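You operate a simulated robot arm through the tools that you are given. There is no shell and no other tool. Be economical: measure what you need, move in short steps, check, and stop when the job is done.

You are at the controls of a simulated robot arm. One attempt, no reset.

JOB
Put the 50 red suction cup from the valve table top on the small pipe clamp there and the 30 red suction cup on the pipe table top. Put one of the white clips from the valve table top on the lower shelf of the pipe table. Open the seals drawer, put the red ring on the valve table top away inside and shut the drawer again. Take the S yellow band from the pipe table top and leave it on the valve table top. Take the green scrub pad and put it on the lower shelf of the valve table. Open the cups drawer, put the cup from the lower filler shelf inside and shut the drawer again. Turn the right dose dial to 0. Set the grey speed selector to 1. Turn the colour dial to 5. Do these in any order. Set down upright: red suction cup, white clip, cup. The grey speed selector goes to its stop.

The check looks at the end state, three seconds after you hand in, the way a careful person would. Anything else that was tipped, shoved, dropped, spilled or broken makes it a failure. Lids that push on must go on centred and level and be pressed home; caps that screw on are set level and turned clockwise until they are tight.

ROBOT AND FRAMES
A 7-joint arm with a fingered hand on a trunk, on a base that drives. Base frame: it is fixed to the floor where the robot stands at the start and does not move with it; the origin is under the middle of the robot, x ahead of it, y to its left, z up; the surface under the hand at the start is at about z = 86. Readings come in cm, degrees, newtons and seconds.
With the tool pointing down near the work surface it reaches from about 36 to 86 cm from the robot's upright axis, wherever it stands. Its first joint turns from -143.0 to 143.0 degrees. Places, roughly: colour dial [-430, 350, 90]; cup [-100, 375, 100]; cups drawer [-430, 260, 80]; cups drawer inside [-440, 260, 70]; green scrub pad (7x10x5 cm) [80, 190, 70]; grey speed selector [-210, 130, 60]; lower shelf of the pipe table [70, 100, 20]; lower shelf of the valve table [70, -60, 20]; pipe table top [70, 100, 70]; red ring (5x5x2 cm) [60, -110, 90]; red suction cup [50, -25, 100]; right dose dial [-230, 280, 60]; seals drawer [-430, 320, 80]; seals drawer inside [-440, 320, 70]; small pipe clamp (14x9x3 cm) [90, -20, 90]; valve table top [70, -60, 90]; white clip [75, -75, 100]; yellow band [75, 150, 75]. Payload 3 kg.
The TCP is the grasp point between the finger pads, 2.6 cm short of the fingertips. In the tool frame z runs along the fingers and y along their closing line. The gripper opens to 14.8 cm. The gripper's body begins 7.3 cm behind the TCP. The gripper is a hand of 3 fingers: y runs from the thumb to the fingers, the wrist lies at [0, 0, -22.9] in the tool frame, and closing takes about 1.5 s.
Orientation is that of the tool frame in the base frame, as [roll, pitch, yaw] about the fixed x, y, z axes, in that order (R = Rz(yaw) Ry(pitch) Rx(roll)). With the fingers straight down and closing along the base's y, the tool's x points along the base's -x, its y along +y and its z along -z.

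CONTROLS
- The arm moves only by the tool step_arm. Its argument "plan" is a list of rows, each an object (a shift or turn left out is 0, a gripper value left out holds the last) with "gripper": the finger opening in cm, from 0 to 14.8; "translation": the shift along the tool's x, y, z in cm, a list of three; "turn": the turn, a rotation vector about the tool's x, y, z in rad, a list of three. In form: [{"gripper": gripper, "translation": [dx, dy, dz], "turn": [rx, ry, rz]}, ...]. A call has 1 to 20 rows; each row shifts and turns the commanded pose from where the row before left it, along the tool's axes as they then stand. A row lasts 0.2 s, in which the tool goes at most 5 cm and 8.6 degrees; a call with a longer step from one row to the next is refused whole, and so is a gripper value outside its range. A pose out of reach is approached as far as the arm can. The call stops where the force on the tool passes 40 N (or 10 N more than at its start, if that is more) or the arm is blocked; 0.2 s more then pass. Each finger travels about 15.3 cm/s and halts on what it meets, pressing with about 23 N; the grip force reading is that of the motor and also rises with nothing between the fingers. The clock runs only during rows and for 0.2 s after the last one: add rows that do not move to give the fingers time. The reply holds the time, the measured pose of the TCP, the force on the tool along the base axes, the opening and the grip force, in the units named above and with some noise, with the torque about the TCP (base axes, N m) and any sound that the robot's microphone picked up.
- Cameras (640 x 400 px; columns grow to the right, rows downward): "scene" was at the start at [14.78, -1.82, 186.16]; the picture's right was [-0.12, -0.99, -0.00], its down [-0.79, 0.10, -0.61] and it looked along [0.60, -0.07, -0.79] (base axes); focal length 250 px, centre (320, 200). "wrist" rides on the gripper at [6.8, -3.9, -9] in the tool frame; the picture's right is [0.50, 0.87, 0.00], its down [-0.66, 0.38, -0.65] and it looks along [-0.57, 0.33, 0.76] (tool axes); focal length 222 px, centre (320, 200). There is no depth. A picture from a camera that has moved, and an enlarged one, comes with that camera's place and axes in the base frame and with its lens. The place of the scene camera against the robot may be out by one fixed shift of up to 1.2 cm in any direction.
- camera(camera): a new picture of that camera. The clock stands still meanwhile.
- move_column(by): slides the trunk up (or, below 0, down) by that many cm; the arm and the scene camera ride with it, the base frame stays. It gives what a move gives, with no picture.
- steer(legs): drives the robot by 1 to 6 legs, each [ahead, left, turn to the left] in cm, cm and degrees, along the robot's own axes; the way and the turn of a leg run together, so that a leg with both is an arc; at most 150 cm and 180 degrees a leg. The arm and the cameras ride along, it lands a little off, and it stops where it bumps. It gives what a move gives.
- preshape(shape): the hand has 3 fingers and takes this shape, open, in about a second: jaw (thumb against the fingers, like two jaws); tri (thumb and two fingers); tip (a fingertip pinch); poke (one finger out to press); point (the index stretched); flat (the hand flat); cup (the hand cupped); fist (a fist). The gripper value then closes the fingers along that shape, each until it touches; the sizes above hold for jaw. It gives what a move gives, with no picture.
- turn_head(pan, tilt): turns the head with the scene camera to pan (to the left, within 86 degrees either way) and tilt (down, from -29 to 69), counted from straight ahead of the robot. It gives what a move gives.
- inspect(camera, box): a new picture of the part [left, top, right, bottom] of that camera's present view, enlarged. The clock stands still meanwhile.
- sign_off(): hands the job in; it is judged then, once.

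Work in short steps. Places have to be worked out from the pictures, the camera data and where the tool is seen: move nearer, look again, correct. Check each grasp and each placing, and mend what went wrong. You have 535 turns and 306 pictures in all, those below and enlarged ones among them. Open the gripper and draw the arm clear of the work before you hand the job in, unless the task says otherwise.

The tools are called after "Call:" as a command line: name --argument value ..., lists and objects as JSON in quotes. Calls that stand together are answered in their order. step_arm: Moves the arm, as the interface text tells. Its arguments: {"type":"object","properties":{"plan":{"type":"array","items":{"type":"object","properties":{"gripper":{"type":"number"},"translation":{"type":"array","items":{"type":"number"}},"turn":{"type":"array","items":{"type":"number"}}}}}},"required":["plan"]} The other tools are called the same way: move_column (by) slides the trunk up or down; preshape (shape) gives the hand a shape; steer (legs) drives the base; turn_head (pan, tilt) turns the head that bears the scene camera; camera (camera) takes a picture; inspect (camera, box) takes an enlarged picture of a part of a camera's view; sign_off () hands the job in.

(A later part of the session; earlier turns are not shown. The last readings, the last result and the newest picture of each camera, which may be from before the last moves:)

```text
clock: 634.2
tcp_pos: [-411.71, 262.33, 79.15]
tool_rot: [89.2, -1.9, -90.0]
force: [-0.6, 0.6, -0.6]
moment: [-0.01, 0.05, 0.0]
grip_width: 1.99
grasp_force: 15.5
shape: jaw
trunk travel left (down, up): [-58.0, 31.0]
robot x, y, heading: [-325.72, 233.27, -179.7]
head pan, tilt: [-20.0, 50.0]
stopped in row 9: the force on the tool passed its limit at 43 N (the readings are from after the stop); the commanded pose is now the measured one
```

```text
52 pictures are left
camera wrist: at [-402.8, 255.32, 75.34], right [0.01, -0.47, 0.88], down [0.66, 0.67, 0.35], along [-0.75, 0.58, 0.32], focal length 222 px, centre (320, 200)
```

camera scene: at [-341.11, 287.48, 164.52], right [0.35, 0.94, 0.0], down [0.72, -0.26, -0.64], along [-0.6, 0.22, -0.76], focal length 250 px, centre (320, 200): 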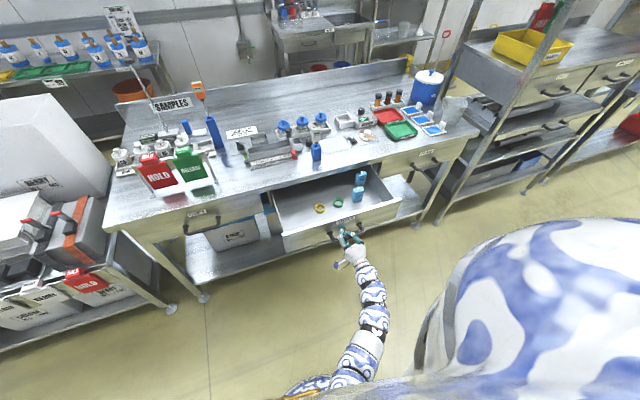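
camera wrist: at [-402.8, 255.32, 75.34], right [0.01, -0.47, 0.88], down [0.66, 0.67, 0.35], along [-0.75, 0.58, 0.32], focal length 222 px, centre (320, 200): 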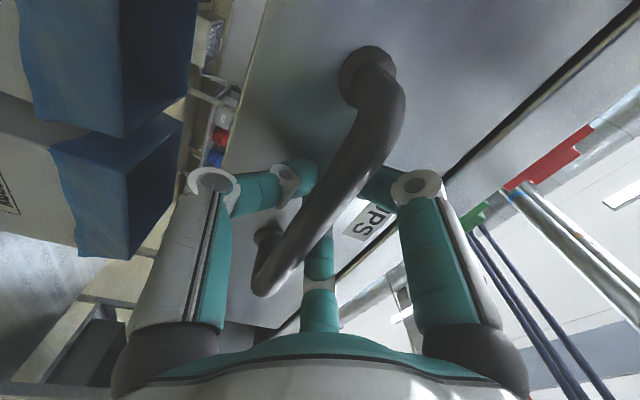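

Call:
step_arm --plan '[{"gripper": 1}, {"gripper": 0}, {}, {}, {}]'

Call:
step_arm --plan '[{"translation": [0, 0, -2]}, {"translation": [0, 0, -3]}, {"translation": [0, 0, -3]}, {"translation": [0, 0, -3]}, {"translation": [0, 0, -3]}, {"translation": [0, 0, -3]}, {"translation": [0, 0, -3]}, {"translation": [0, 0, -3]}, {}]'

Call:
turn_head --pan -15 --tilt 50

Call:
camera --camera "scene"

```text
clock: 635.4
tcp_pos: [-411.57, 262.3, 79.15]
tool_rot: [89.4, -2.1, -90.1]
force: [0.3, -0.6, -0.4]
moment: [-0.02, -0.01, -0.02]
grip_width: 0.69
grasp_force: 22.9
shape: jaw
trunk travel left (down, up): [-58.0, 31.0]
robot x, y, heading: [-325.66, 233.14, -179.8]
head pan, tilt: [-20.0, 50.0]
```

```text
clock: 637.4
tcp_pos: [-388.71, 262.38, 78.89]
tool_rot: [89.3, -2.0, -90.1]
force: [0.2, 0.0, 0.2]
moment: [0.04, -0.02, 0.02]
grip_width: 0.61
grasp_force: 22.6
shape: jaw
trunk travel left (down, up): [-58.0, 31.0]
robot x, y, heading: [-325.7, 233.72, -180.1]
head pan, tilt: [-20.0, 50.0]
```

```text
clock: 638.0
tcp_pos: [-388.77, 262.26, 79.0]
tool_rot: [89.3, -2.0, -90.0]
force: [-0.1, -0.2, 0.2]
moment: [0.04, 0.01, -0.01]
grip_width: 0.6
grasp_force: 23.0
shape: jaw
trunk travel left (down, up): [-58.0, 31.0]
robot x, y, heading: [-325.46, 233.31, -179.9]
head pan, tilt: [-15.0, 50.0]
```

```text
51 pictures are left
camera scene: at [-341.62, 234.49, 164.49], right [0.26, 0.97, 0.0], down [0.74, -0.2, -0.64], along [-0.62, 0.17, -0.77], focal length 250 px, centre (320, 200)
```

scene: 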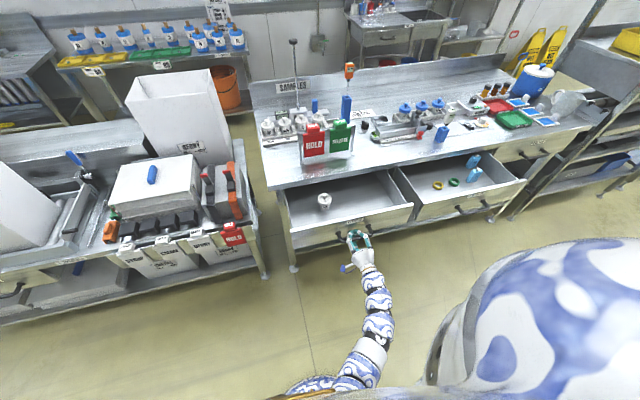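

Both drawers are open. Release, raise, and fold the arm for the trip to the cup.

Call:
step_arm --plan '[{"gripper": 3}, {"gripper": 7}, {}, {}, {"translation": [0, 0, -3]}, {"translation": [0, 0, -3]}, {}]'

Call:
move_column --by 28

Call:
step_arm --plan '[{"turn": [0.13, 0, 0]}, {"turn": [0.13, 0, 0]}, {"turn": [0.13, 0, 0]}, {"turn": [0.13, 0, 0]}, {"turn": [0.13, 0, 0]}, {"turn": [0.13, 0, 0]}, {"turn": [0.13, 0, 0]}, {"turn": [0.13, 0, 0]}, {"turn": [0.13, 0, 0]}, {"turn": [0.13, 0, 0]}, {"turn": [0.13, 0, 0]}, {"turn": [0.13, 0, 0]}, {}]'

```text
clock: 639.6
tcp_pos: [-382.69, 262.22, 78.86]
tool_rot: [89.3, -2.0, -90.1]
force: [0.5, -0.1, 0.1]
moment: [-0.01, -0.02, -0.01]
grip_width: 6.96
grasp_force: 0.1
shape: jaw
trunk travel left (down, up): [-58.0, 31.0]
robot x, y, heading: [-325.79, 233.22, -180.3]
head pan, tilt: [-15.0, 50.0]
```

```text
clock: 642.5
tcp_pos: [-382.69, 262.15, 106.85]
tool_rot: [89.2, -1.9, -90.1]
force: [-1.0, -0.4, 0.2]
moment: [0.02, 0.03, 0.02]
grip_width: 6.96
grasp_force: 0.0
shape: jaw
trunk travel left (down, up): [-86.0, 3.0]
robot x, y, heading: [-325.64, 233.08, -179.9]
head pan, tilt: [-15.0, 50.0]
```

```text
clock: 645.2
tcp_pos: [-385.61, 269.46, 108.81]
tool_rot: [178.8, -2.0, -90.2]
force: [-0.5, 0.7, -0.2]
moment: [-0.01, 0.01, 0.01]
grip_width: 7.03
grasp_force: 0.0
shape: jaw
out of reach, approached as far as the arm can: row 6, 7
trunk travel left (down, up): [-86.0, 3.0]
robot x, y, heading: [-325.51, 233.51, -179.9]
head pan, tilt: [-15.0, 50.0]
```

Call:
step_arm --plan '[{"translation": [2, -3, 3]}, {"translation": [2, -3, 3]}, {"translation": [2, -3, 3]}, {"translation": [3, -2, 3]}, {"translation": [3, -2, 3]}, {"translation": [3, -2, 3]}, {"translation": [3, 0, 3]}, {"translation": [3, 0, 2]}, {}]'

```text
clock: 647.2
tcp_pos: [-371.33, 247.72, 86.25]
tool_rot: [178.7, -2.0, -90.0]
force: [-0.1, 0.1, 0.1]
moment: [0.01, -0.03, 0.01]
grip_width: 7.01
grasp_force: 0.0
shape: jaw
trunk travel left (down, up): [-86.0, 3.0]
robot x, y, heading: [-325.84, 233.11, -179.9]
head pan, tilt: [-15.0, 50.0]
```

Call:
steer --legs '[[0, 0, -90], [150, 0, 0], [120, 0, 0], [60, -25, 0], [140, 0, 0], [137, 0, 0]]'

```text
clock: 680.5
tcp_pos: [-298.26, 888.85, 86.4]
tool_rot: [178.6, -2.0, -178.1]
force: [-0.6, 0.0, -0.3]
moment: [0.04, -0.02, 0.01]
grip_width: 6.98
grasp_force: 0.1
shape: jaw
trunk travel left (down, up): [-86.0, 3.0]
robot x, y, heading: [-310.74, 842.6, 91.8]
head pan, tilt: [-15.0, 50.0]
```

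Call:
steer --legs '[[0, 0, -92], [0, 45, 0]]'

```text
clock: 687.1
tcp_pos: [-265.4, 873.83, 86.27]
tool_rot: [178.8, -2.1, 90.3]
force: [0.1, -0.3, -1.3]
moment: [-0.02, 0.04, 0.01]
grip_width: 7.01
grasp_force: 0.0
shape: jaw
trunk travel left (down, up): [-86.0, 3.0]
robot x, y, heading: [-310.98, 888.19, 0.3]
head pan, tilt: [-15.0, 50.0]
```

Call:
steer --legs '[[132, 0, -0.3], [131, 0, 0], [0, 0, -90], [140, 0, 0]]'

```text
clock: 710.5
tcp_pos: [-68.4, 700.97, 86.28]
tool_rot: [178.7, -1.9, -2.4]
force: [0.4, -0.9, 0.8]
moment: [0.01, 0.01, -0.02]
grip_width: 7.0
grasp_force: 0.0
shape: jaw
trunk travel left (down, up): [-86.0, 3.0]
robot x, y, heading: [-51.87, 746.33, -92.4]
head pan, tilt: [-15.0, 50.0]
```

Call:
steer --legs '[[0, 0, 2.4], [150, 4, 0], [150, 0, 0]]'

Call:
turn_head --pan -40 --tilt 35

Call:
camera --camera "scene"

```text
refused: leg 2 is longer than a leg can be; nothing moved
```

```text
clock: 711.4
tcp_pos: [-68.4, 701.12, 86.32]
tool_rot: [178.7, -2.0, -2.5]
force: [-0.2, 0.8, -0.6]
moment: [0.01, -0.02, 0.02]
grip_width: 6.98
grasp_force: 0.0
shape: jaw
trunk travel left (down, up): [-86.0, 3.0]
robot x, y, heading: [-52.44, 746.03, -92.5]
head pan, tilt: [-40.0, 35.0]
```

```text
50 pictures are left
camera scene: at [-59.06, 730.71, 194.65], right [-0.74, 0.67, 0.0], down [0.39, 0.42, -0.82], along [-0.55, -0.61, -0.57], focal length 250 px, centre (320, 200)
```

scene: 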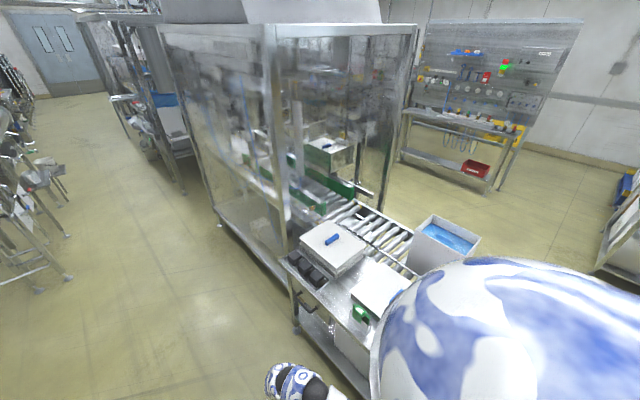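

Call:
steer --legs '[[0, 0, 2.4], [145, 4, 0], [145, 0, 0]]'

Call:
camera --camera "scene"

```text
clock: 725.7
tcp_pos: [-63.76, 412.94, 86.25]
tool_rot: [178.7, -2.0, -0.7]
force: [-0.2, -0.2, -0.3]
moment: [-0.02, 0.01, 0.01]
grip_width: 7.0
grasp_force: 0.1
shape: jaw
trunk travel left (down, up): [-86.0, 3.0]
robot x, y, heading: [-49.09, 458.39, -90.6]
head pan, tilt: [-40.0, 35.0]
```

```text
49 pictures are left
camera scene: at [-55.47, 442.97, 194.66], right [-0.76, 0.65, 0.0], down [0.37, 0.44, -0.82], along [-0.53, -0.62, -0.57], focal length 250 px, centre (320, 200)
```

scene: 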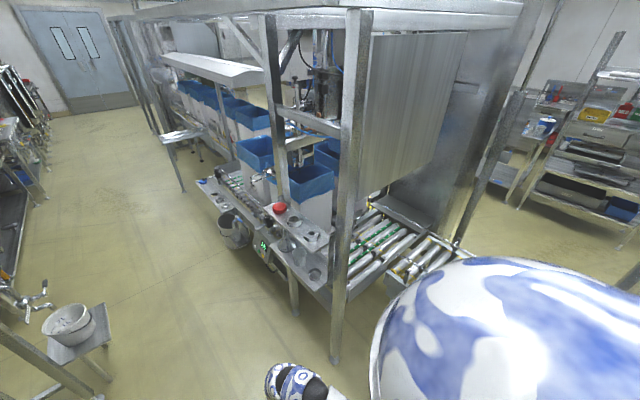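

Call:
inspect --camera "scene" --box '[240, 185, 360, 300]'

```text
3.48 times, centred on (300, 242) of scene
camera zoom: at [-55.47, 442.97, 194.66], right [-0.76, 0.65, 0.0], down [0.37, 0.44, -0.82], along [-0.53, -0.62, -0.57], focal length 870 px, centre (390, 52)
```

zoom: 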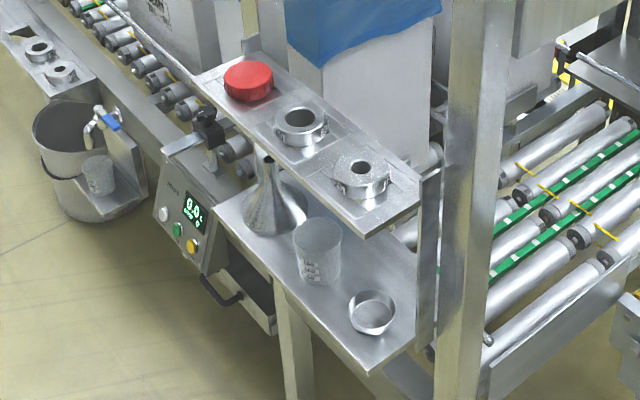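

The cup is the translucent beaker on the lower filler shelf, ≈(-103,371). I'll approach facing west with a 45° leaning hand. Position the robot.

Call:
steer --legs '[[0, 19, 0.6], [84, 0, 0]]'

Call:
steer --legs '[[0, 0, -90]]'

Call:
turn_head --pan 0 --tilt 45

Call:
camera --camera "scene"

```text
clock: 731.4
tcp_pos: [-43.28, 327.35, 86.15]
tool_rot: [178.7, -2.0, 0.4]
force: [-0.3, 0.4, 0.1]
moment: [-0.02, -0.02, 0.01]
grip_width: 7.03
grasp_force: 0.1
shape: jaw
trunk travel left (down, up): [-86.0, 3.0]
robot x, y, heading: [-29.55, 373.51, -89.4]
head pan, tilt: [-40.0, 35.0]
```

```text
clock: 733.5
tcp_pos: [-64.37, 341.04, 86.23]
tool_rot: [178.7, -2.1, -29.1]
force: [-0.7, 0.0, -1.2]
moment: [0.0, 0.01, -0.02]
grip_width: 7.02
grasp_force: 0.0
shape: jaw
trunk travel left (down, up): [-86.0, 3.0]
robot x, y, heading: [-30.18, 374.13, -118.8]
head pan, tilt: [-40.0, 35.0]
stopped in leg 1: the robot was blocked; the commanded pose is now the measured one
```

```text
clock: 734.6
tcp_pos: [-64.48, 340.95, 86.2]
tool_rot: [178.7, -2.1, -28.9]
force: [0.1, 0.9, -0.3]
moment: [0.01, 0.01, 0.03]
grip_width: 6.98
grasp_force: 0.1
shape: jaw
trunk travel left (down, up): [-86.0, 3.0]
robot x, y, heading: [-30.18, 373.75, -118.9]
head pan, tilt: [0.0, 45.0]
```

```text
47 pictures are left
camera scene: at [-38.36, 359.13, 193.18], right [-0.88, 0.48, 0.0], down [0.34, 0.62, -0.71], along [-0.34, -0.62, -0.71], focal length 250 px, centre (320, 200)
```

scene: 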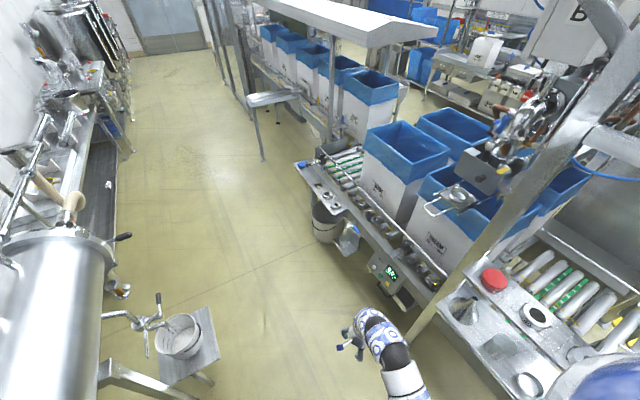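

The body is blocked by equipment to the east. Better stance: north-east of the shelf at ≈(-45,430), keeping this heading and reaching diagonally.

Call:
steer --legs '[[-40, -38, 0]]'

Call:
step_arm --plan '[{"translation": [0, 0, -4]}, {"translation": [0, 0, -4]}, {"translation": [0, 0, -4]}, {"translation": [0, 0, -4]}, {}]'

```text
clock: 737.7
tcp_pos: [-77.94, 394.36, 86.2]
tool_rot: [178.6, -2.1, -28.6]
force: [0.1, 0.3, 0.0]
moment: [0.02, -0.02, -0.04]
grip_width: 7.0
grasp_force: 0.1
shape: jaw
trunk travel left (down, up): [-86.0, 3.0]
robot x, y, heading: [-43.68, 427.56, -118.4]
head pan, tilt: [0.0, 45.0]
```

```text
clock: 738.9
tcp_pos: [-78.17, 394.99, 101.87]
tool_rot: [178.8, -2.1, -28.7]
force: [0.2, 0.8, 0.4]
moment: [-0.01, 0.0, 0.0]
grip_width: 7.0
grasp_force: 0.0
shape: jaw
out of reach, approached as far as the arm can: row 4
trunk travel left (down, up): [-86.0, 3.0]
robot x, y, heading: [-43.7, 427.76, -118.5]
head pan, tilt: [0.0, 45.0]
```

Call:
step_arm --plan '[{"turn": [0, 0, -0.13]}, {"turn": [0, 0, -0.13]}, {"turn": [0, 0, -0.13]}, {"turn": [0, 0, -0.13]}, {"turn": [0, 0, -0.13]}, {"turn": [0, 0, -0.13]}, {"turn": [0, 0, -0.13]}, {"turn": [0, 0, -0.13]}, {"turn": [0, 0, -0.13]}, {"turn": [0, 0, -0.1]}, {"translation": [-3, 0, -2]}, {"translation": [-3, 0, -2]}, {"translation": [-3, 0, -2]}, {}]'

Call:
camera --camera "wrist"

```text
clock: 741.9
tcp_pos: [-85.06, 388.57, 108.2]
tool_rot: [177.6, 0.7, 44.2]
force: [-0.9, -1.1, 0.3]
moment: [0.01, 0.04, 0.0]
grip_width: 7.01
grasp_force: 0.1
shape: jaw
trunk travel left (down, up): [-86.0, 3.0]
robot x, y, heading: [-43.59, 427.9, -118.4]
head pan, tilt: [0.0, 45.0]
```

```text
46 pictures are left
camera wrist: at [-83.11, 396.45, 116.9], right [0.96, -0.27, 0.03], down [-0.22, -0.7, 0.68], along [-0.16, -0.66, -0.74], focal length 222 px, centre (320, 200)
```

wrist: 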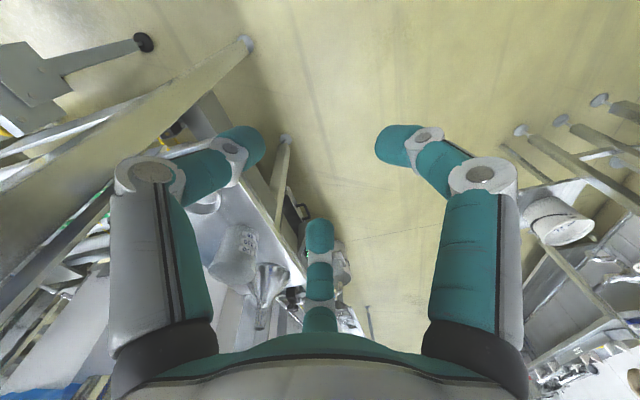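

Beaker at ≈(-101,373.5). Lean the hand ~41° and move to the pre-grasp point.

Call:
step_arm --plan '[{"gripper": 9.5, "turn": [0, -0.12, 0]}, {"turn": [0, -0.12, 0]}, {"turn": [0, -0.12, 0]}, {"turn": [0, -0.12, 0]}, {"turn": [0, -0.12, 0]}, {"turn": [0, -0.12, 0]}, {"translation": [-3.6, 0, 2.8]}, {"translation": [-3.6, 0, 2.8]}, {"translation": [-3.6, 0, 2.8]}, {}]'

Call:
camera --camera "wrist"

```text
clock: 744.1
tcp_pos: [-97.03, 374.77, 105.52]
tool_rot: [176.9, 41.9, 42.0]
force: [1.1, -0.3, -0.5]
moment: [-0.03, -0.01, 0.0]
grip_width: 9.46
grasp_force: 0.0
shape: jaw
out of reach, approached as far as the arm can: row 2, 3, 4, 5
trunk travel left (down, up): [-86.0, 3.0]
robot x, y, heading: [-43.8, 428.03, -118.4]
head pan, tilt: [0.0, 45.0]
```

```text
45 pictures are left
camera wrist: at [-91.85, 385.46, 107.57], right [0.88, -0.37, -0.3], down [0.2, -0.28, 0.94], along [-0.43, -0.89, -0.17], focal length 222 px, centre (320, 200)
```

wrist: 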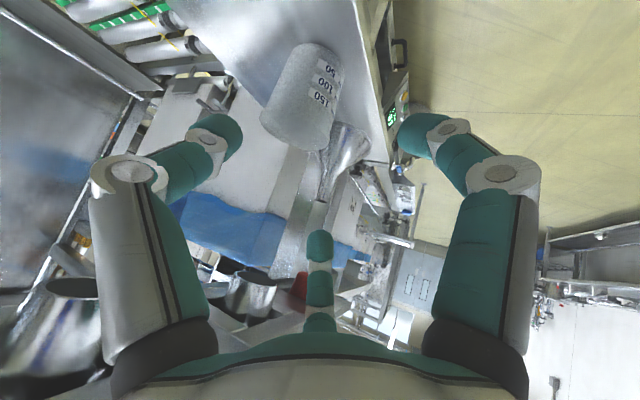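

Beaker ~6 cm wide, base z≈94, rim ≈100.5, axis ≈(-102,372.6). Move in with opening 8.5.

Call:
step_arm --plan '[{"gripper": 8.5, "translation": [0.5, -1.8, 0]}, {"translation": [0, 0, 3]}, {"translation": [0, 0, 2.5]}, {}]'

Call:
camera --camera "wrist"

```text
clock: 745.1
tcp_pos: [-100.59, 373.68, 101.02]
tool_rot: [176.9, 41.8, 42.1]
force: [0.3, -0.3, 0.1]
moment: [0.01, 0.0, -0.03]
grip_width: 8.54
grasp_force: 0.0
shape: jaw
trunk travel left (down, up): [-86.0, 3.0]
robot x, y, heading: [-43.47, 427.74, -118.4]
head pan, tilt: [0.0, 45.0]
```

```text
44 pictures are left
camera wrist: at [-95.39, 384.19, 102.98], right [0.88, -0.37, -0.3], down [0.2, -0.28, 0.94], along [-0.43, -0.89, -0.17], focal length 222 px, centre (320, 200)
```

wrist: 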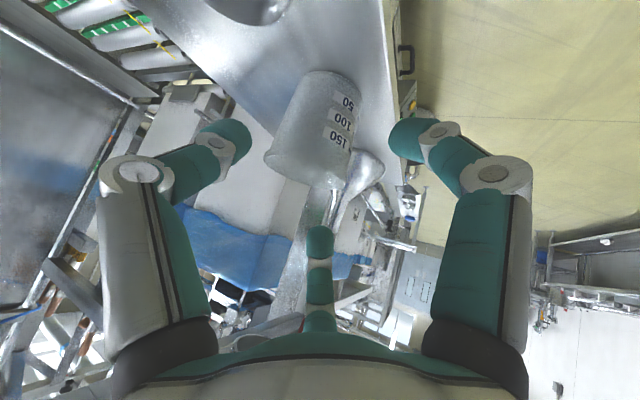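

Call:
step_arm --plan '[{"translation": [0, 0, 1.5]}, {"translation": [0, 0, 1.5]}, {}]'

Call:
camera --camera "wrist"

```text
clock: 745.9
tcp_pos: [-101.93, 372.08, 98.88]
tool_rot: [176.8, 41.9, 42.1]
force: [-0.4, 0.6, 0.4]
moment: [0.02, 0.0, 0.01]
grip_width: 8.53
grasp_force: 0.0
shape: jaw
trunk travel left (down, up): [-86.0, 3.0]
robot x, y, heading: [-44.04, 427.76, -118.7]
head pan, tilt: [0.0, 45.0]
```

```text
43 pictures are left
camera wrist: at [-96.78, 382.71, 100.86], right [0.88, -0.37, -0.3], down [0.2, -0.28, 0.94], along [-0.43, -0.89, -0.17], focal length 222 px, centre (320, 200)
```

wrist: 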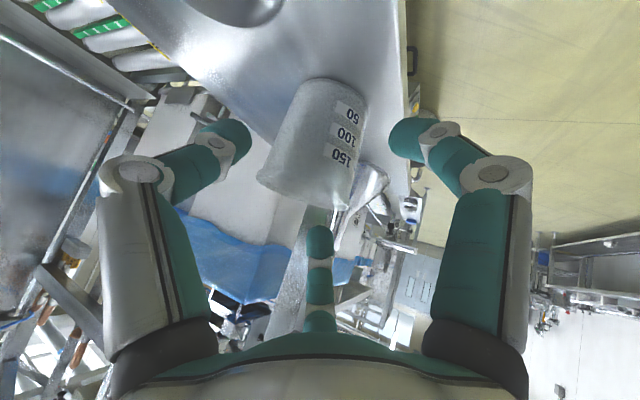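

Call:
step_arm --plan '[{"gripper": 7.4, "translation": [0, 0.2, 0.5]}, {"translation": [0, 0, 0.5]}, {"gripper": 6.5}, {"gripper": 6}, {"gripper": 5.5}, {"gripper": 5}, {"gripper": 4.5}, {}, {}]'

Call:
camera --camera "wrist"

```text
clock: 747.9
tcp_pos: [-102.15, 371.53, 97.91]
tool_rot: [176.8, 41.9, 42.2]
force: [0.8, 0.0, 0.7]
moment: [0.03, -0.01, 0.0]
grip_width: 4.56
grasp_force: 0.1
shape: jaw
trunk travel left (down, up): [-86.0, 3.0]
robot x, y, heading: [-43.31, 427.94, -118.4]
head pan, tilt: [0.0, 45.0]
```

```text
42 pictures are left
camera wrist: at [-97.09, 382.16, 100.07], right [0.88, -0.37, -0.3], down [0.2, -0.28, 0.94], along [-0.43, -0.89, -0.17], focal length 222 px, centre (320, 200)
```

wrist: 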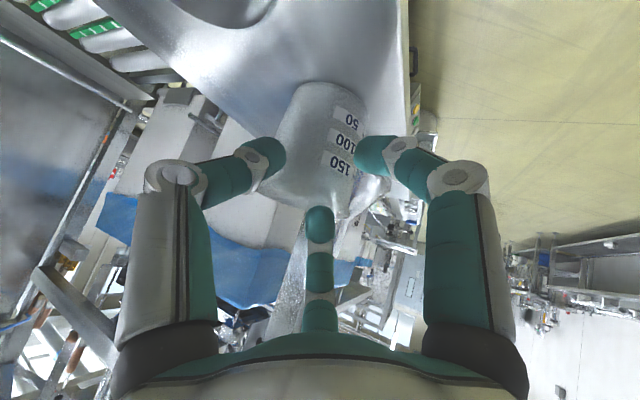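

Call:
step_arm --plan '[{"gripper": 4}, {"gripper": 3.5}, {"gripper": 3}, {"gripper": 2}, {"gripper": 1}, {}, {}]'

Call:
camera --camera "wrist"

```text
clock: 749.5
tcp_pos: [-102.25, 371.6, 98.08]
tool_rot: [176.9, 41.9, 42.1]
force: [0.0, 1.2, 0.1]
moment: [0.02, -0.03, -0.01]
grip_width: 0.03
grasp_force: 22.7
shape: jaw
trunk travel left (down, up): [-86.0, 3.0]
robot x, y, heading: [-43.72, 427.82, -118.2]
head pan, tilt: [0.0, 45.0]
```

```text
41 pictures are left
camera wrist: at [-97.1, 382.17, 100.06], right [0.88, -0.37, -0.3], down [0.2, -0.28, 0.94], along [-0.43, -0.89, -0.17], focal length 222 px, centre (320, 200)
```

wrist: 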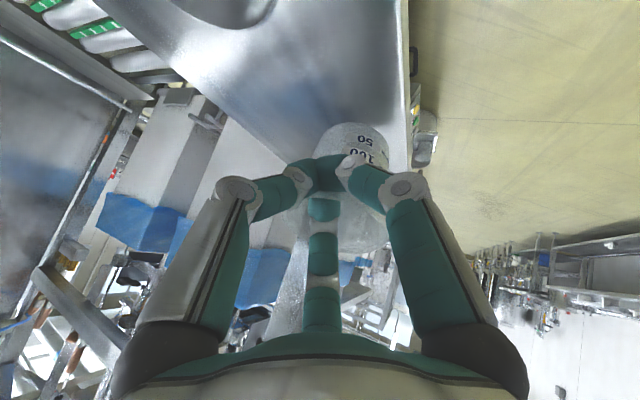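

The cup slipped forward: it was farther than estimated. Open, back off and re-measure.

Call:
step_arm --plan '[{"gripper": 3}, {"gripper": 6}, {"gripper": 9}, {"translation": [0, 0, -3]}, {"translation": [0, 0, -3]}, {}]'

Call:
camera --camera "wrist"

Call:
turn_head --pan -16 --tilt 50

Call:
camera --camera "scene"

```text
clock: 750.9
tcp_pos: [-99.43, 374.34, 102.6]
tool_rot: [176.9, 41.9, 42.1]
force: [0.4, 0.5, -0.2]
moment: [-0.05, -0.02, 0.0]
grip_width: 8.96
grasp_force: 0.1
shape: jaw
trunk travel left (down, up): [-86.0, 3.0]
robot x, y, heading: [-43.9, 427.81, -118.6]
head pan, tilt: [0.0, 45.0]
```

```text
40 pictures are left
camera wrist: at [-94.38, 385.0, 104.6], right [0.88, -0.37, -0.3], down [0.2, -0.28, 0.94], along [-0.43, -0.89, -0.17], focal length 222 px, centre (320, 200)
```

wrist: 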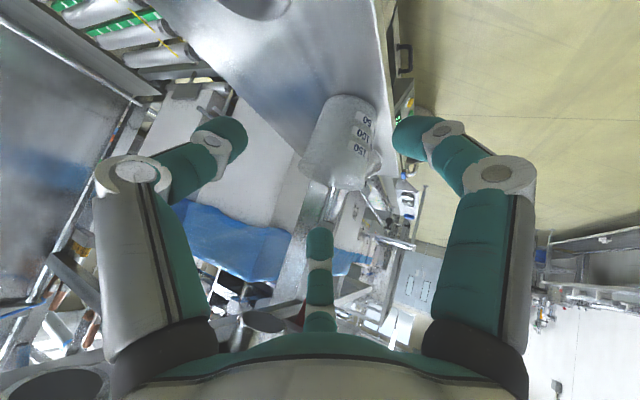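

```text
clock: 751.7
tcp_pos: [-99.38, 374.39, 102.64]
tool_rot: [176.9, 41.8, 42.1]
force: [-0.7, 0.2, 0.8]
moment: [-0.01, 0.01, -0.01]
grip_width: 8.97
grasp_force: 0.0
shape: jaw
trunk travel left (down, up): [-86.0, 3.0]
robot x, y, heading: [-43.69, 427.76, -118.7]
head pan, tilt: [-16.0, 50.0]
```

```text
39 pictures are left
camera scene: at [-53.47, 414.38, 192.49], right [-0.71, 0.7, 0.0], down [0.54, 0.55, -0.64], along [-0.45, -0.46, -0.77], focal length 250 px, centre (320, 200)
```

scene: 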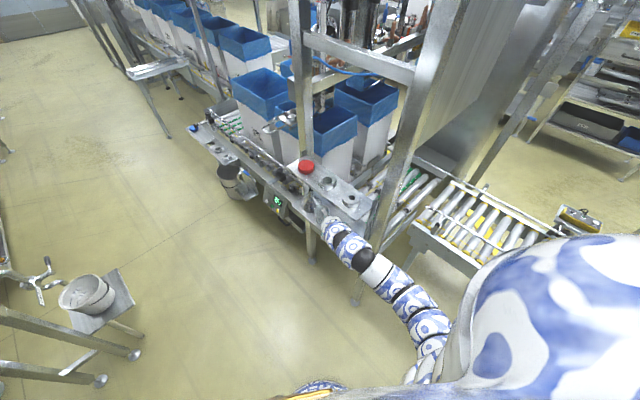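

Cup still upright, now at ≈(-103.5,365.7) with shelf z≈90 (7 cm wide). Re-align laterally, then advance deeper.

Call:
step_arm --plan '[{"gripper": 9.8, "translation": [-0.8, 1.85, 0]}, {"translation": [-0.8, 1.85, 0]}, {"translation": [0, 0, 3]}, {"translation": [0, 0, 3]}, {}]'

Call:
camera --camera "wrist"

```text
clock: 752.9
tcp_pos: [-100.3, 368.11, 99.33]
tool_rot: [176.9, 41.9, 42.1]
force: [0.0, 0.0, 1.0]
moment: [0.0, -0.01, -0.02]
grip_width: 9.74
grasp_force: 0.1
shape: jaw
trunk travel left (down, up): [-86.0, 3.0]
robot x, y, heading: [-43.53, 427.71, -118.1]
head pan, tilt: [-16.0, 50.0]
```

```text
38 pictures are left
camera wrist: at [-95.33, 378.73, 101.3], right [0.88, -0.37, -0.3], down [0.2, -0.28, 0.94], along [-0.43, -0.89, -0.17], focal length 222 px, centre (320, 200)
```

wrist: 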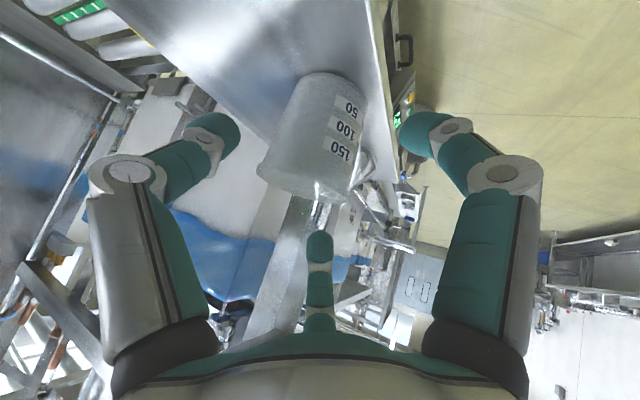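

Call:
step_arm --plan '[{"translation": [-0.5, 0, 2]}, {"translation": [0, 0, 2]}, {"translation": [0, 0, 1.5]}, {}]'

Call:
camera --camera "wrist"

```text
clock: 753.9
tcp_pos: [-103.19, 365.04, 95.66]
tool_rot: [176.8, 41.9, 42.1]
force: [0.4, -0.6, 5.3]
moment: [-0.3, 0.09, 0.04]
grip_width: 10.08
grasp_force: 0.0
shape: jaw
trunk travel left (down, up): [-86.0, 3.0]
robot x, y, heading: [-43.51, 427.76, -118.3]
head pan, tilt: [-16.0, 50.0]
```

```text
37 pictures are left
camera wrist: at [-98.13, 375.7, 97.54], right [0.88, -0.37, -0.3], down [0.2, -0.28, 0.94], along [-0.43, -0.89, -0.17], focal length 222 px, centre (320, 200)
```

wrist: 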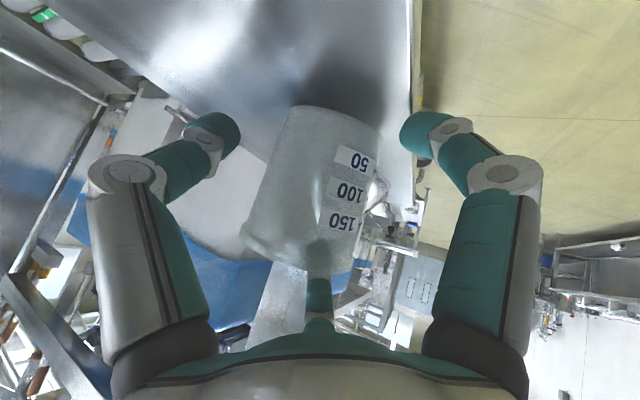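

The cup is well inside the fingers now. Close gently.

Call:
step_arm --plan '[{"gripper": 9, "translation": [0.1, 0, -0.2]}, {"gripper": 8}, {"gripper": 7.3}, {"gripper": 6.8}, {"gripper": 6.3}, {"gripper": 5.5}, {"gripper": 4.5}, {}, {}]'

Call:
camera --camera "wrist"

```text
clock: 755.9
tcp_pos: [-103.15, 365.24, 95.44]
tool_rot: [176.8, 41.9, 42.0]
force: [0.2, 0.0, -0.9]
moment: [-0.05, 0.01, -0.03]
grip_width: 0.21
grasp_force: 22.8
shape: jaw
trunk travel left (down, up): [-86.0, 3.0]
robot x, y, heading: [-43.38, 427.8, -118.5]
head pan, tilt: [-16.0, 50.0]
```

```text
36 pictures are left
camera wrist: at [-98.0, 375.85, 97.53], right [0.88, -0.37, -0.3], down [0.2, -0.28, 0.94], along [-0.43, -0.89, -0.17], focal length 222 px, centre (320, 200)
```

wrist: 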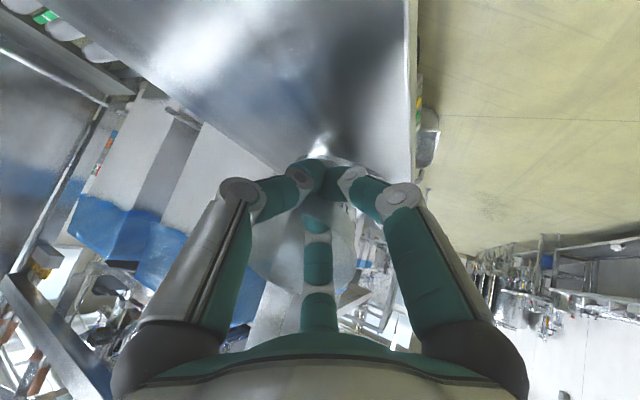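

Call:
inspect --camera "scene" --box '[280, 150, 380, 250]'

```text
4.00 times, centred on (330, 200) of scene
camera zoom: at [-53.45, 414.4, 192.49], right [-0.71, 0.7, 0.0], down [0.54, 0.55, -0.64], along [-0.45, -0.46, -0.77], focal length 1000 px, centre (280, 200)
```

zoom: 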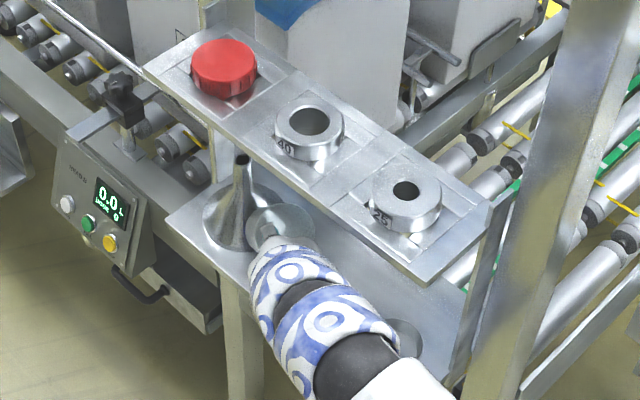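

Two-sided closing squeezes the tapered cup away. I'll rotate the hand 90° so the thumb goes over the far side and pulls the cup in. Open, retreat, rotate, re-aim.

Call:
step_arm --plan '[{"gripper": 4}, {"gripper": 8}, {"translation": [0, 0, -4]}, {"gripper": 12, "translation": [0, 0, -4]}, {"turn": [0, 0, -0.13]}, {"turn": [0, 0, -0.13]}, {"turn": [0, 0, -0.13]}, {"turn": [0, 0, -0.13]}, {"turn": [0, 0, -0.13]}, {"turn": [0, 0, -0.13]}, {"turn": [0, 0, -0.13]}, {"turn": [0, 0, -0.13]}, {"turn": [0, 0, -0.13]}, {"turn": [0, 0, -0.13]}, {"turn": [0, 0, -0.13]}, {"turn": [0, 0, -0.13]}, {}]'

Call:
camera --camera "wrist"

```text
clock: 759.5
tcp_pos: [-99.4, 369.21, 101.61]
tool_rot: [-138.1, 2.7, 133.7]
force: [0.5, -0.4, -0.2]
moment: [0.02, 0.03, 0.0]
grip_width: 11.96
grasp_force: 0.1
shape: jaw
trunk travel left (down, up): [-86.0, 3.0]
robot x, y, heading: [-43.85, 427.56, -118.5]
head pan, tilt: [-16.0, 50.0]
```

```text
34 pictures are left
camera wrist: at [-102.16, 376.52, 110.48], right [0.14, 0.79, -0.6], down [0.96, 0.03, 0.26], along [0.23, -0.62, -0.75], focal length 222 px, centre (320, 200)
```

wrist: 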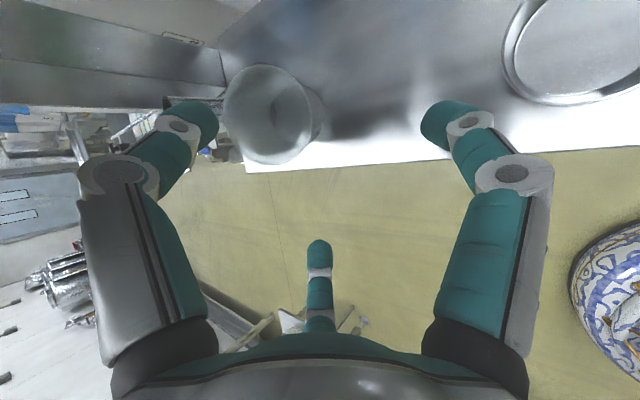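

Clear view: cup upright at ≈(-105.4,361). Move over it and advance.

Call:
step_arm --plan '[{"translation": [-0.92, -1.26, 2.5]}, {"translation": [-0.92, -1.26, 2.5]}, {"translation": [0, 0, 2]}, {"translation": [0, 0, 1.5]}, {}]'

Call:
camera --camera "wrist"

```text
clock: 760.7
tcp_pos: [-103.4, 362.54, 96.97]
tool_rot: [-138.2, 2.7, 133.8]
force: [-0.2, 0.3, -0.3]
moment: [0.0, -0.02, -0.04]
grip_width: 11.98
grasp_force: 0.0
shape: jaw
trunk travel left (down, up): [-86.0, 3.0]
robot x, y, heading: [-43.5, 427.84, -118.4]
head pan, tilt: [-16.0, 50.0]
```

```text
33 pictures are left
camera wrist: at [-106.27, 369.95, 105.97], right [0.14, 0.79, -0.6], down [0.96, 0.03, 0.27], along [0.23, -0.62, -0.75], focal length 222 px, centre (320, 200)
```

wrist: 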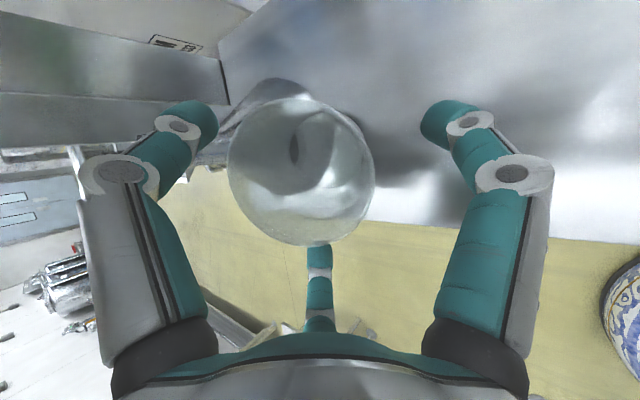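

Call:
step_arm --plan '[{"translation": [0.2, -0.7, 0]}, {"translation": [0, 0, 1.7]}, {"translation": [0, 0, 1.5]}, {}]'

Call:
camera --camera "wrist"

```text
clock: 761.7
tcp_pos: [-105.56, 360.65, 95.2]
tool_rot: [-138.1, 2.7, 133.8]
force: [0.6, -0.5, 0.1]
moment: [0.01, 0.0, -0.01]
grip_width: 11.99
grasp_force: 0.1
shape: jaw
trunk travel left (down, up): [-86.0, 3.0]
robot x, y, heading: [-43.37, 427.81, -118.2]
head pan, tilt: [-16.0, 50.0]
```

```text
32 pictures are left
camera wrist: at [-108.34, 368.12, 104.1], right [0.14, 0.79, -0.6], down [0.96, 0.03, 0.26], along [0.23, -0.62, -0.75], focal length 222 px, centre (320, 200)
```

wrist: 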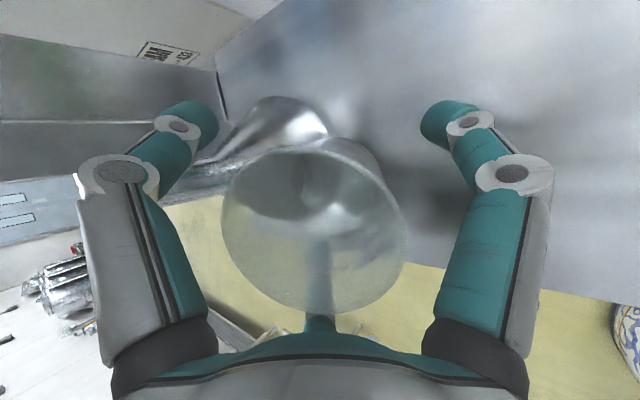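

The cup is deep in the hand now. Close slowly.

Call:
step_arm --plan '[{"gripper": 10.5, "translation": [0, 0, 0.5]}, {"gripper": 9}, {"gripper": 8}, {"gripper": 7.2}, {"gripper": 6.5}, {"gripper": 6}, {"gripper": 5.5}, {}, {}]'

Call:
camera --camera "wrist"

```text
clock: 763.7
tcp_pos: [-105.71, 360.58, 94.76]
tool_rot: [-138.2, 2.8, 133.7]
force: [0.3, -0.3, -0.1]
moment: [0.01, 0.03, -0.02]
grip_width: 5.34
grasp_force: 23.0
shape: jaw
trunk travel left (down, up): [-86.0, 3.0]
robot x, y, heading: [-43.5, 428.02, -118.2]
head pan, tilt: [-16.0, 50.0]
```

```text
31 pictures are left
camera wrist: at [-108.55, 367.83, 103.68], right [0.14, 0.79, -0.6], down [0.96, 0.03, 0.27], along [0.23, -0.62, -0.75], focal length 222 px, centre (320, 200)
```

wrist: 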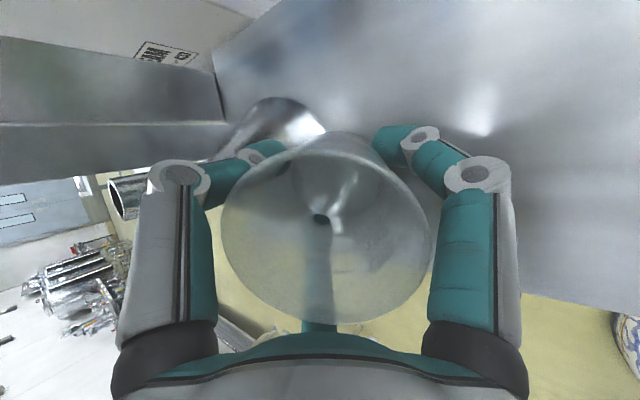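

Cup gripped (5.3 cm at its body). Lift a little and check it comes along.

Call:
move_column --by 2.5

Call:
step_arm --plan '[{"translation": [0, 1.0, -1.5]}, {"translation": [0, 1.0, -1.5]}, {}]'

Call:
camera --camera "wrist"

```text
clock: 764.4
tcp_pos: [-105.87, 360.47, 97.32]
tool_rot: [-138.1, 2.8, 133.7]
force: [0.7, 0.2, -0.6]
moment: [-0.02, 0.0, 0.01]
grip_width: 5.34
grasp_force: 22.8
shape: jaw
trunk travel left (down, up): [-88.5, 0.5]
robot x, y, heading: [-43.4, 427.72, -118.4]
head pan, tilt: [-16.0, 50.0]
```

```text
clock: 765.2
tcp_pos: [-103.37, 362.81, 98.13]
tool_rot: [-138.2, 2.7, 133.7]
force: [0.0, -0.4, 0.3]
moment: [0.01, 0.02, -0.02]
grip_width: 5.33
grasp_force: 23.0
shape: jaw
trunk travel left (down, up): [-88.5, 0.5]
robot x, y, heading: [-43.63, 427.74, -118.4]
head pan, tilt: [-16.0, 50.0]
```

```text
30 pictures are left
camera wrist: at [-106.1, 370.24, 107.08], right [0.14, 0.79, -0.6], down [0.96, 0.03, 0.26], along [0.23, -0.62, -0.75], focal length 222 px, centre (320, 200)
```

wrist: 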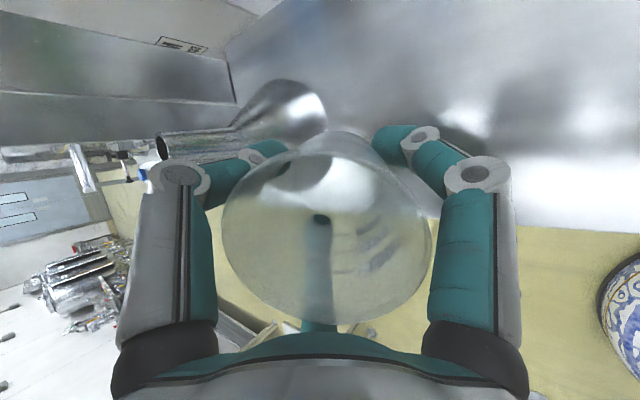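

Cup is held upright. Fold the arm back toward the robot, keeping the orientation.

Call:
step_arm --plan '[{"translation": [0.2, 2.96, -2.65]}, {"translation": [0.2, 2.96, -2.65]}, {"translation": [0.2, 2.96, -2.65]}, {"translation": [0.2, 3.4, -2.1]}, {"translation": [0.2, 3.4, -2.1]}, {"translation": [0.2, 3.4, -2.1]}, {"translation": [0.2, 3.4, -2.1]}, {"translation": [0.2, 3.4, -2.1]}, {}]'

```text
clock: 767.2
tcp_pos: [-81.57, 385.64, 94.51]
tool_rot: [-138.1, 2.7, 133.7]
force: [0.2, -0.1, -0.2]
moment: [-0.01, -0.01, -0.03]
grip_width: 5.28
grasp_force: 22.7
shape: jaw
trunk travel left (down, up): [-88.5, 0.5]
robot x, y, heading: [-43.42, 427.31, -118.5]
head pan, tilt: [-16.0, 50.0]
```

Now travel back: strafe north, rotate with the hand toward the open east side, then go around.

Call:
steer --legs '[[-92, -48.5, 0], [-92, -48.5, 0], [-92, -48.5, 0]]'

```text
clock: 782.5
tcp_pos: [-83.69, 696.93, 94.44]
tool_rot: [-138.1, 2.8, 134.6]
force: [-0.5, 0.6, -0.4]
moment: [-0.01, 0.0, -0.01]
grip_width: 5.28
grasp_force: 22.8
shape: jaw
trunk travel left (down, up): [-88.5, 0.5]
robot x, y, heading: [-46.56, 739.99, -117.7]
head pan, tilt: [-16.0, 50.0]
```

Call:
steer --legs '[[0, 0, 131.7], [35.5, 143, 0]]'

```text
clock: 795.2
tcp_pos: [14.51, 884.28, 94.52]
tool_rot: [-138.0, 2.7, -97.3]
force: [0.8, 1.0, 0.8]
moment: [0.0, 0.02, 0.0]
grip_width: 5.26
grasp_force: 22.9
shape: jaw
trunk travel left (down, up): [-88.5, 0.5]
robot x, y, heading: [-42.17, 887.45, 10.9]
head pan, tilt: [-16.0, 50.0]
```

Call:
steer --legs '[[-130, 24.5, 0]]'

Call:
steer --legs '[[-130, 25.5, 0]]'

```text
clock: 801.8
tcp_pos: [-115.81, 884.55, 94.51]
tool_rot: [-138.1, 2.9, -96.9]
force: [-0.3, 0.2, -1.0]
moment: [-0.02, 0.0, -0.01]
grip_width: 5.27
grasp_force: 23.1
shape: jaw
trunk travel left (down, up): [-88.5, 0.5]
robot x, y, heading: [-172.36, 886.91, 10.9]
head pan, tilt: [-16.0, 50.0]
```

```text
clock: 808.4
tcp_pos: [-248.1, 884.74, 94.44]
tool_rot: [-138.0, 2.8, -96.1]
force: [1.0, -0.1, 0.0]
moment: [-0.04, -0.03, -0.01]
grip_width: 5.24
grasp_force: 23.1
shape: jaw
trunk travel left (down, up): [-88.5, 0.5]
robot x, y, heading: [-304.62, 886.82, 11.6]
head pan, tilt: [-16.0, 50.0]
```

Call:
steer --legs '[[0, 0, -87.6], [136, -34, 0], [136, -34, 0]]'

```text
clock: 825.8
tcp_pos: [-308.89, 549.33, 94.41]
tool_rot: [-138.1, 2.9, 175.5]
force: [0.1, -0.5, -0.1]
moment: [-0.02, -0.02, -0.01]
grip_width: 5.24
grasp_force: 23.2
shape: jaw
trunk travel left (down, up): [-88.5, 0.5]
robot x, y, heading: [-308.64, 605.99, -76.2]
head pan, tilt: [-16.0, 50.0]
```

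Call:
steer --legs '[[97.8, -46.1, 0], [126, -31, 0], [92, -29, 0]]'

```text
clock: 841.9
tcp_pos: [-347.0, 221.76, 94.33]
tool_rot: [-138.1, 2.8, 174.2]
force: [0.2, -0.2, -0.1]
moment: [0.01, -0.01, 0.02]
grip_width: 5.25
grasp_force: 23.2
shape: jaw
trunk travel left (down, up): [-88.5, 0.5]
robot x, y, heading: [-345.5, 278.27, -77.9]
head pan, tilt: [-16.0, 50.0]
```

Call:
steer --legs '[[1.7, 8, 0], [0, 0, -88]]'

Call:
turn_head --pan -10 --tilt 60

Call:
camera --camera "scene"

```text
clock: 846.7
tcp_pos: [-394.14, 277.74, 94.42]
tool_rot: [-138.1, 2.8, 86.5]
force: [-0.3, 0.4, -0.4]
moment: [0.04, 0.02, 0.01]
grip_width: 5.24
grasp_force: 23.0
shape: jaw
trunk travel left (down, up): [-88.5, 0.5]
robot x, y, heading: [-337.19, 278.88, -165.7]
head pan, tilt: [-16.0, 50.0]
```

```text
clock: 847.4
tcp_pos: [-394.11, 277.75, 94.54]
tool_rot: [-138.1, 2.9, 86.6]
force: [0.5, -1.0, -0.6]
moment: [0.02, -0.01, -0.02]
grip_width: 5.21
grasp_force: 23.2
shape: jaw
trunk travel left (down, up): [-88.5, 0.5]
robot x, y, heading: [-337.29, 278.72, -165.4]
head pan, tilt: [-10.0, 60.0]
```

```text
29 pictures are left
camera scene: at [-352.45, 275.18, 193.73], right [-0.08, 1.0, 0.0], down [0.86, 0.07, -0.5], along [-0.5, -0.04, -0.87], focal length 250 px, centre (320, 200)
```

scene: 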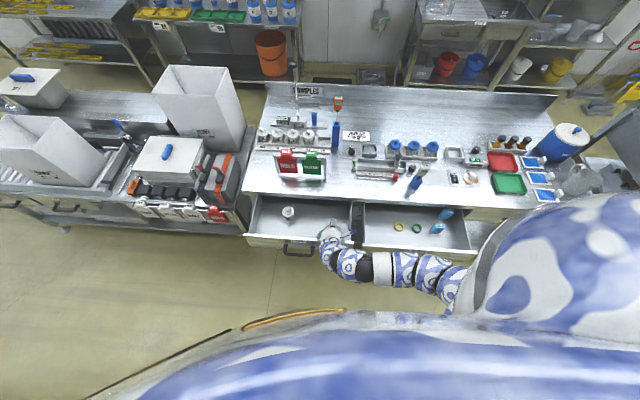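

Over the right part of the open cups drawer. Shift the cup to ≈(-407,268), then lower with the trunk.

Call:
step_arm --plan '[{"translation": [-2.6, -2.3, 2.07]}, {"translation": [-2.6, -2.3, 2.07]}, {"translation": [-2.6, -2.3, 2.07]}, {"translation": [-2.6, -2.3, 2.07]}, {}]'

Call:
move_column --by -12

Call:
camera --camera "wrist"

```text
clock: 848.6
tcp_pos: [-406.98, 268.04, 94.96]
tool_rot: [-138.1, 2.8, 86.6]
force: [-0.2, 0.6, -0.8]
moment: [0.0, 0.0, 0.02]
grip_width: 5.22
grasp_force: 22.6
shape: jaw
trunk travel left (down, up): [-88.5, 0.5]
robot x, y, heading: [-336.89, 278.7, -165.5]
head pan, tilt: [-10.0, 60.0]
```

```text
clock: 850.1
tcp_pos: [-406.98, 268.07, 82.94]
tool_rot: [-138.1, 2.8, 86.6]
force: [-0.1, -0.3, 0.5]
moment: [-0.01, 0.01, 0.05]
grip_width: 5.23
grasp_force: 23.0
shape: jaw
trunk travel left (down, up): [-76.5, 12.5]
robot x, y, heading: [-337.41, 278.74, -165.5]
head pan, tilt: [-10.0, 60.0]
```

```text
28 pictures are left
camera wrist: at [-403.53, 275.13, 91.82], right [0.67, 0.43, -0.6], down [0.68, -0.69, 0.26], along [-0.3, -0.59, -0.75], focal length 222 px, centre (320, 200)
```

wrist: 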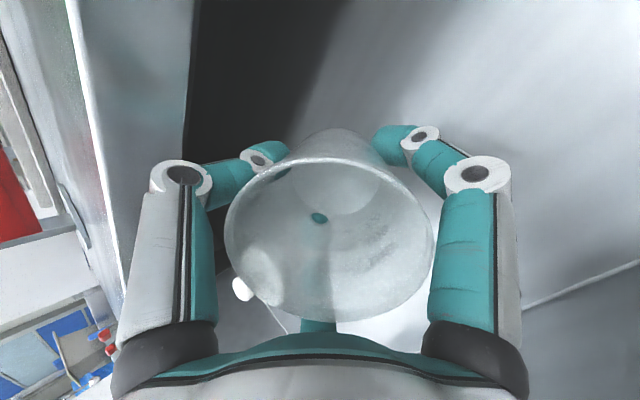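

Call:
move_column --by -5.5

Call:
move_column --by -1.2

```text
clock: 850.9
tcp_pos: [-407.44, 267.75, 78.87]
tool_rot: [-137.2, 2.9, 86.8]
force: [1.0, 2.2, 30.5]
moment: [0.25, -0.33, -0.03]
grip_width: 5.63
grasp_force: 22.7
shape: jaw
trunk travel left (down, up): [-71.8, 17.2]
robot x, y, heading: [-337.45, 278.53, -165.8]
head pan, tilt: [-10.0, 60.0]
stopped: the force on the tool passed its limit at 47 N (the readings are from after the stop); the commanded pose is now the measured one
```

```text
clock: 851.3
tcp_pos: [-407.75, 267.59, 78.79]
tool_rot: [-136.8, 3.0, 87.1]
force: [1.0, 3.9, 30.3]
moment: [0.26, -0.36, -0.04]
grip_width: 5.64
grasp_force: 22.6
shape: jaw
trunk travel left (down, up): [-71.5, 17.5]
robot x, y, heading: [-337.71, 278.52, -165.8]
head pan, tilt: [-10.0, 60.0]
stopped: the force on the tool passed its limit at 46 N (the readings are from after the stop); the commanded pose is now the measured one
```

Contact (cup base on the drawer floor). Ease up slightly and look.

Call:
move_column --by 0.6

Call:
inspect --camera "scene" --box '[240, 180, 380, 280]'

```text
clock: 851.8
tcp_pos: [-407.38, 267.74, 79.12]
tool_rot: [-137.1, 3.1, 87.0]
force: [0.4, 0.9, 9.5]
moment: [0.07, -0.09, 0.05]
grip_width: 5.43
grasp_force: 23.2
shape: jaw
trunk travel left (down, up): [-72.1, 16.9]
robot x, y, heading: [-337.3, 278.57, -165.5]
head pan, tilt: [-10.0, 60.0]
```

```text
4.00 times, centred on (310, 230) of scene
camera zoom: at [-352.35, 275.21, 177.28], right [-0.08, 1.0, 0.0], down [0.86, 0.07, -0.5], along [-0.5, -0.04, -0.87], focal length 1000 px, centre (360, 80)
```

zoom: 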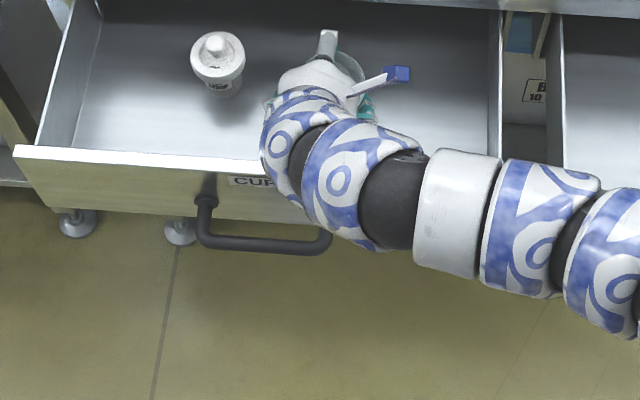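

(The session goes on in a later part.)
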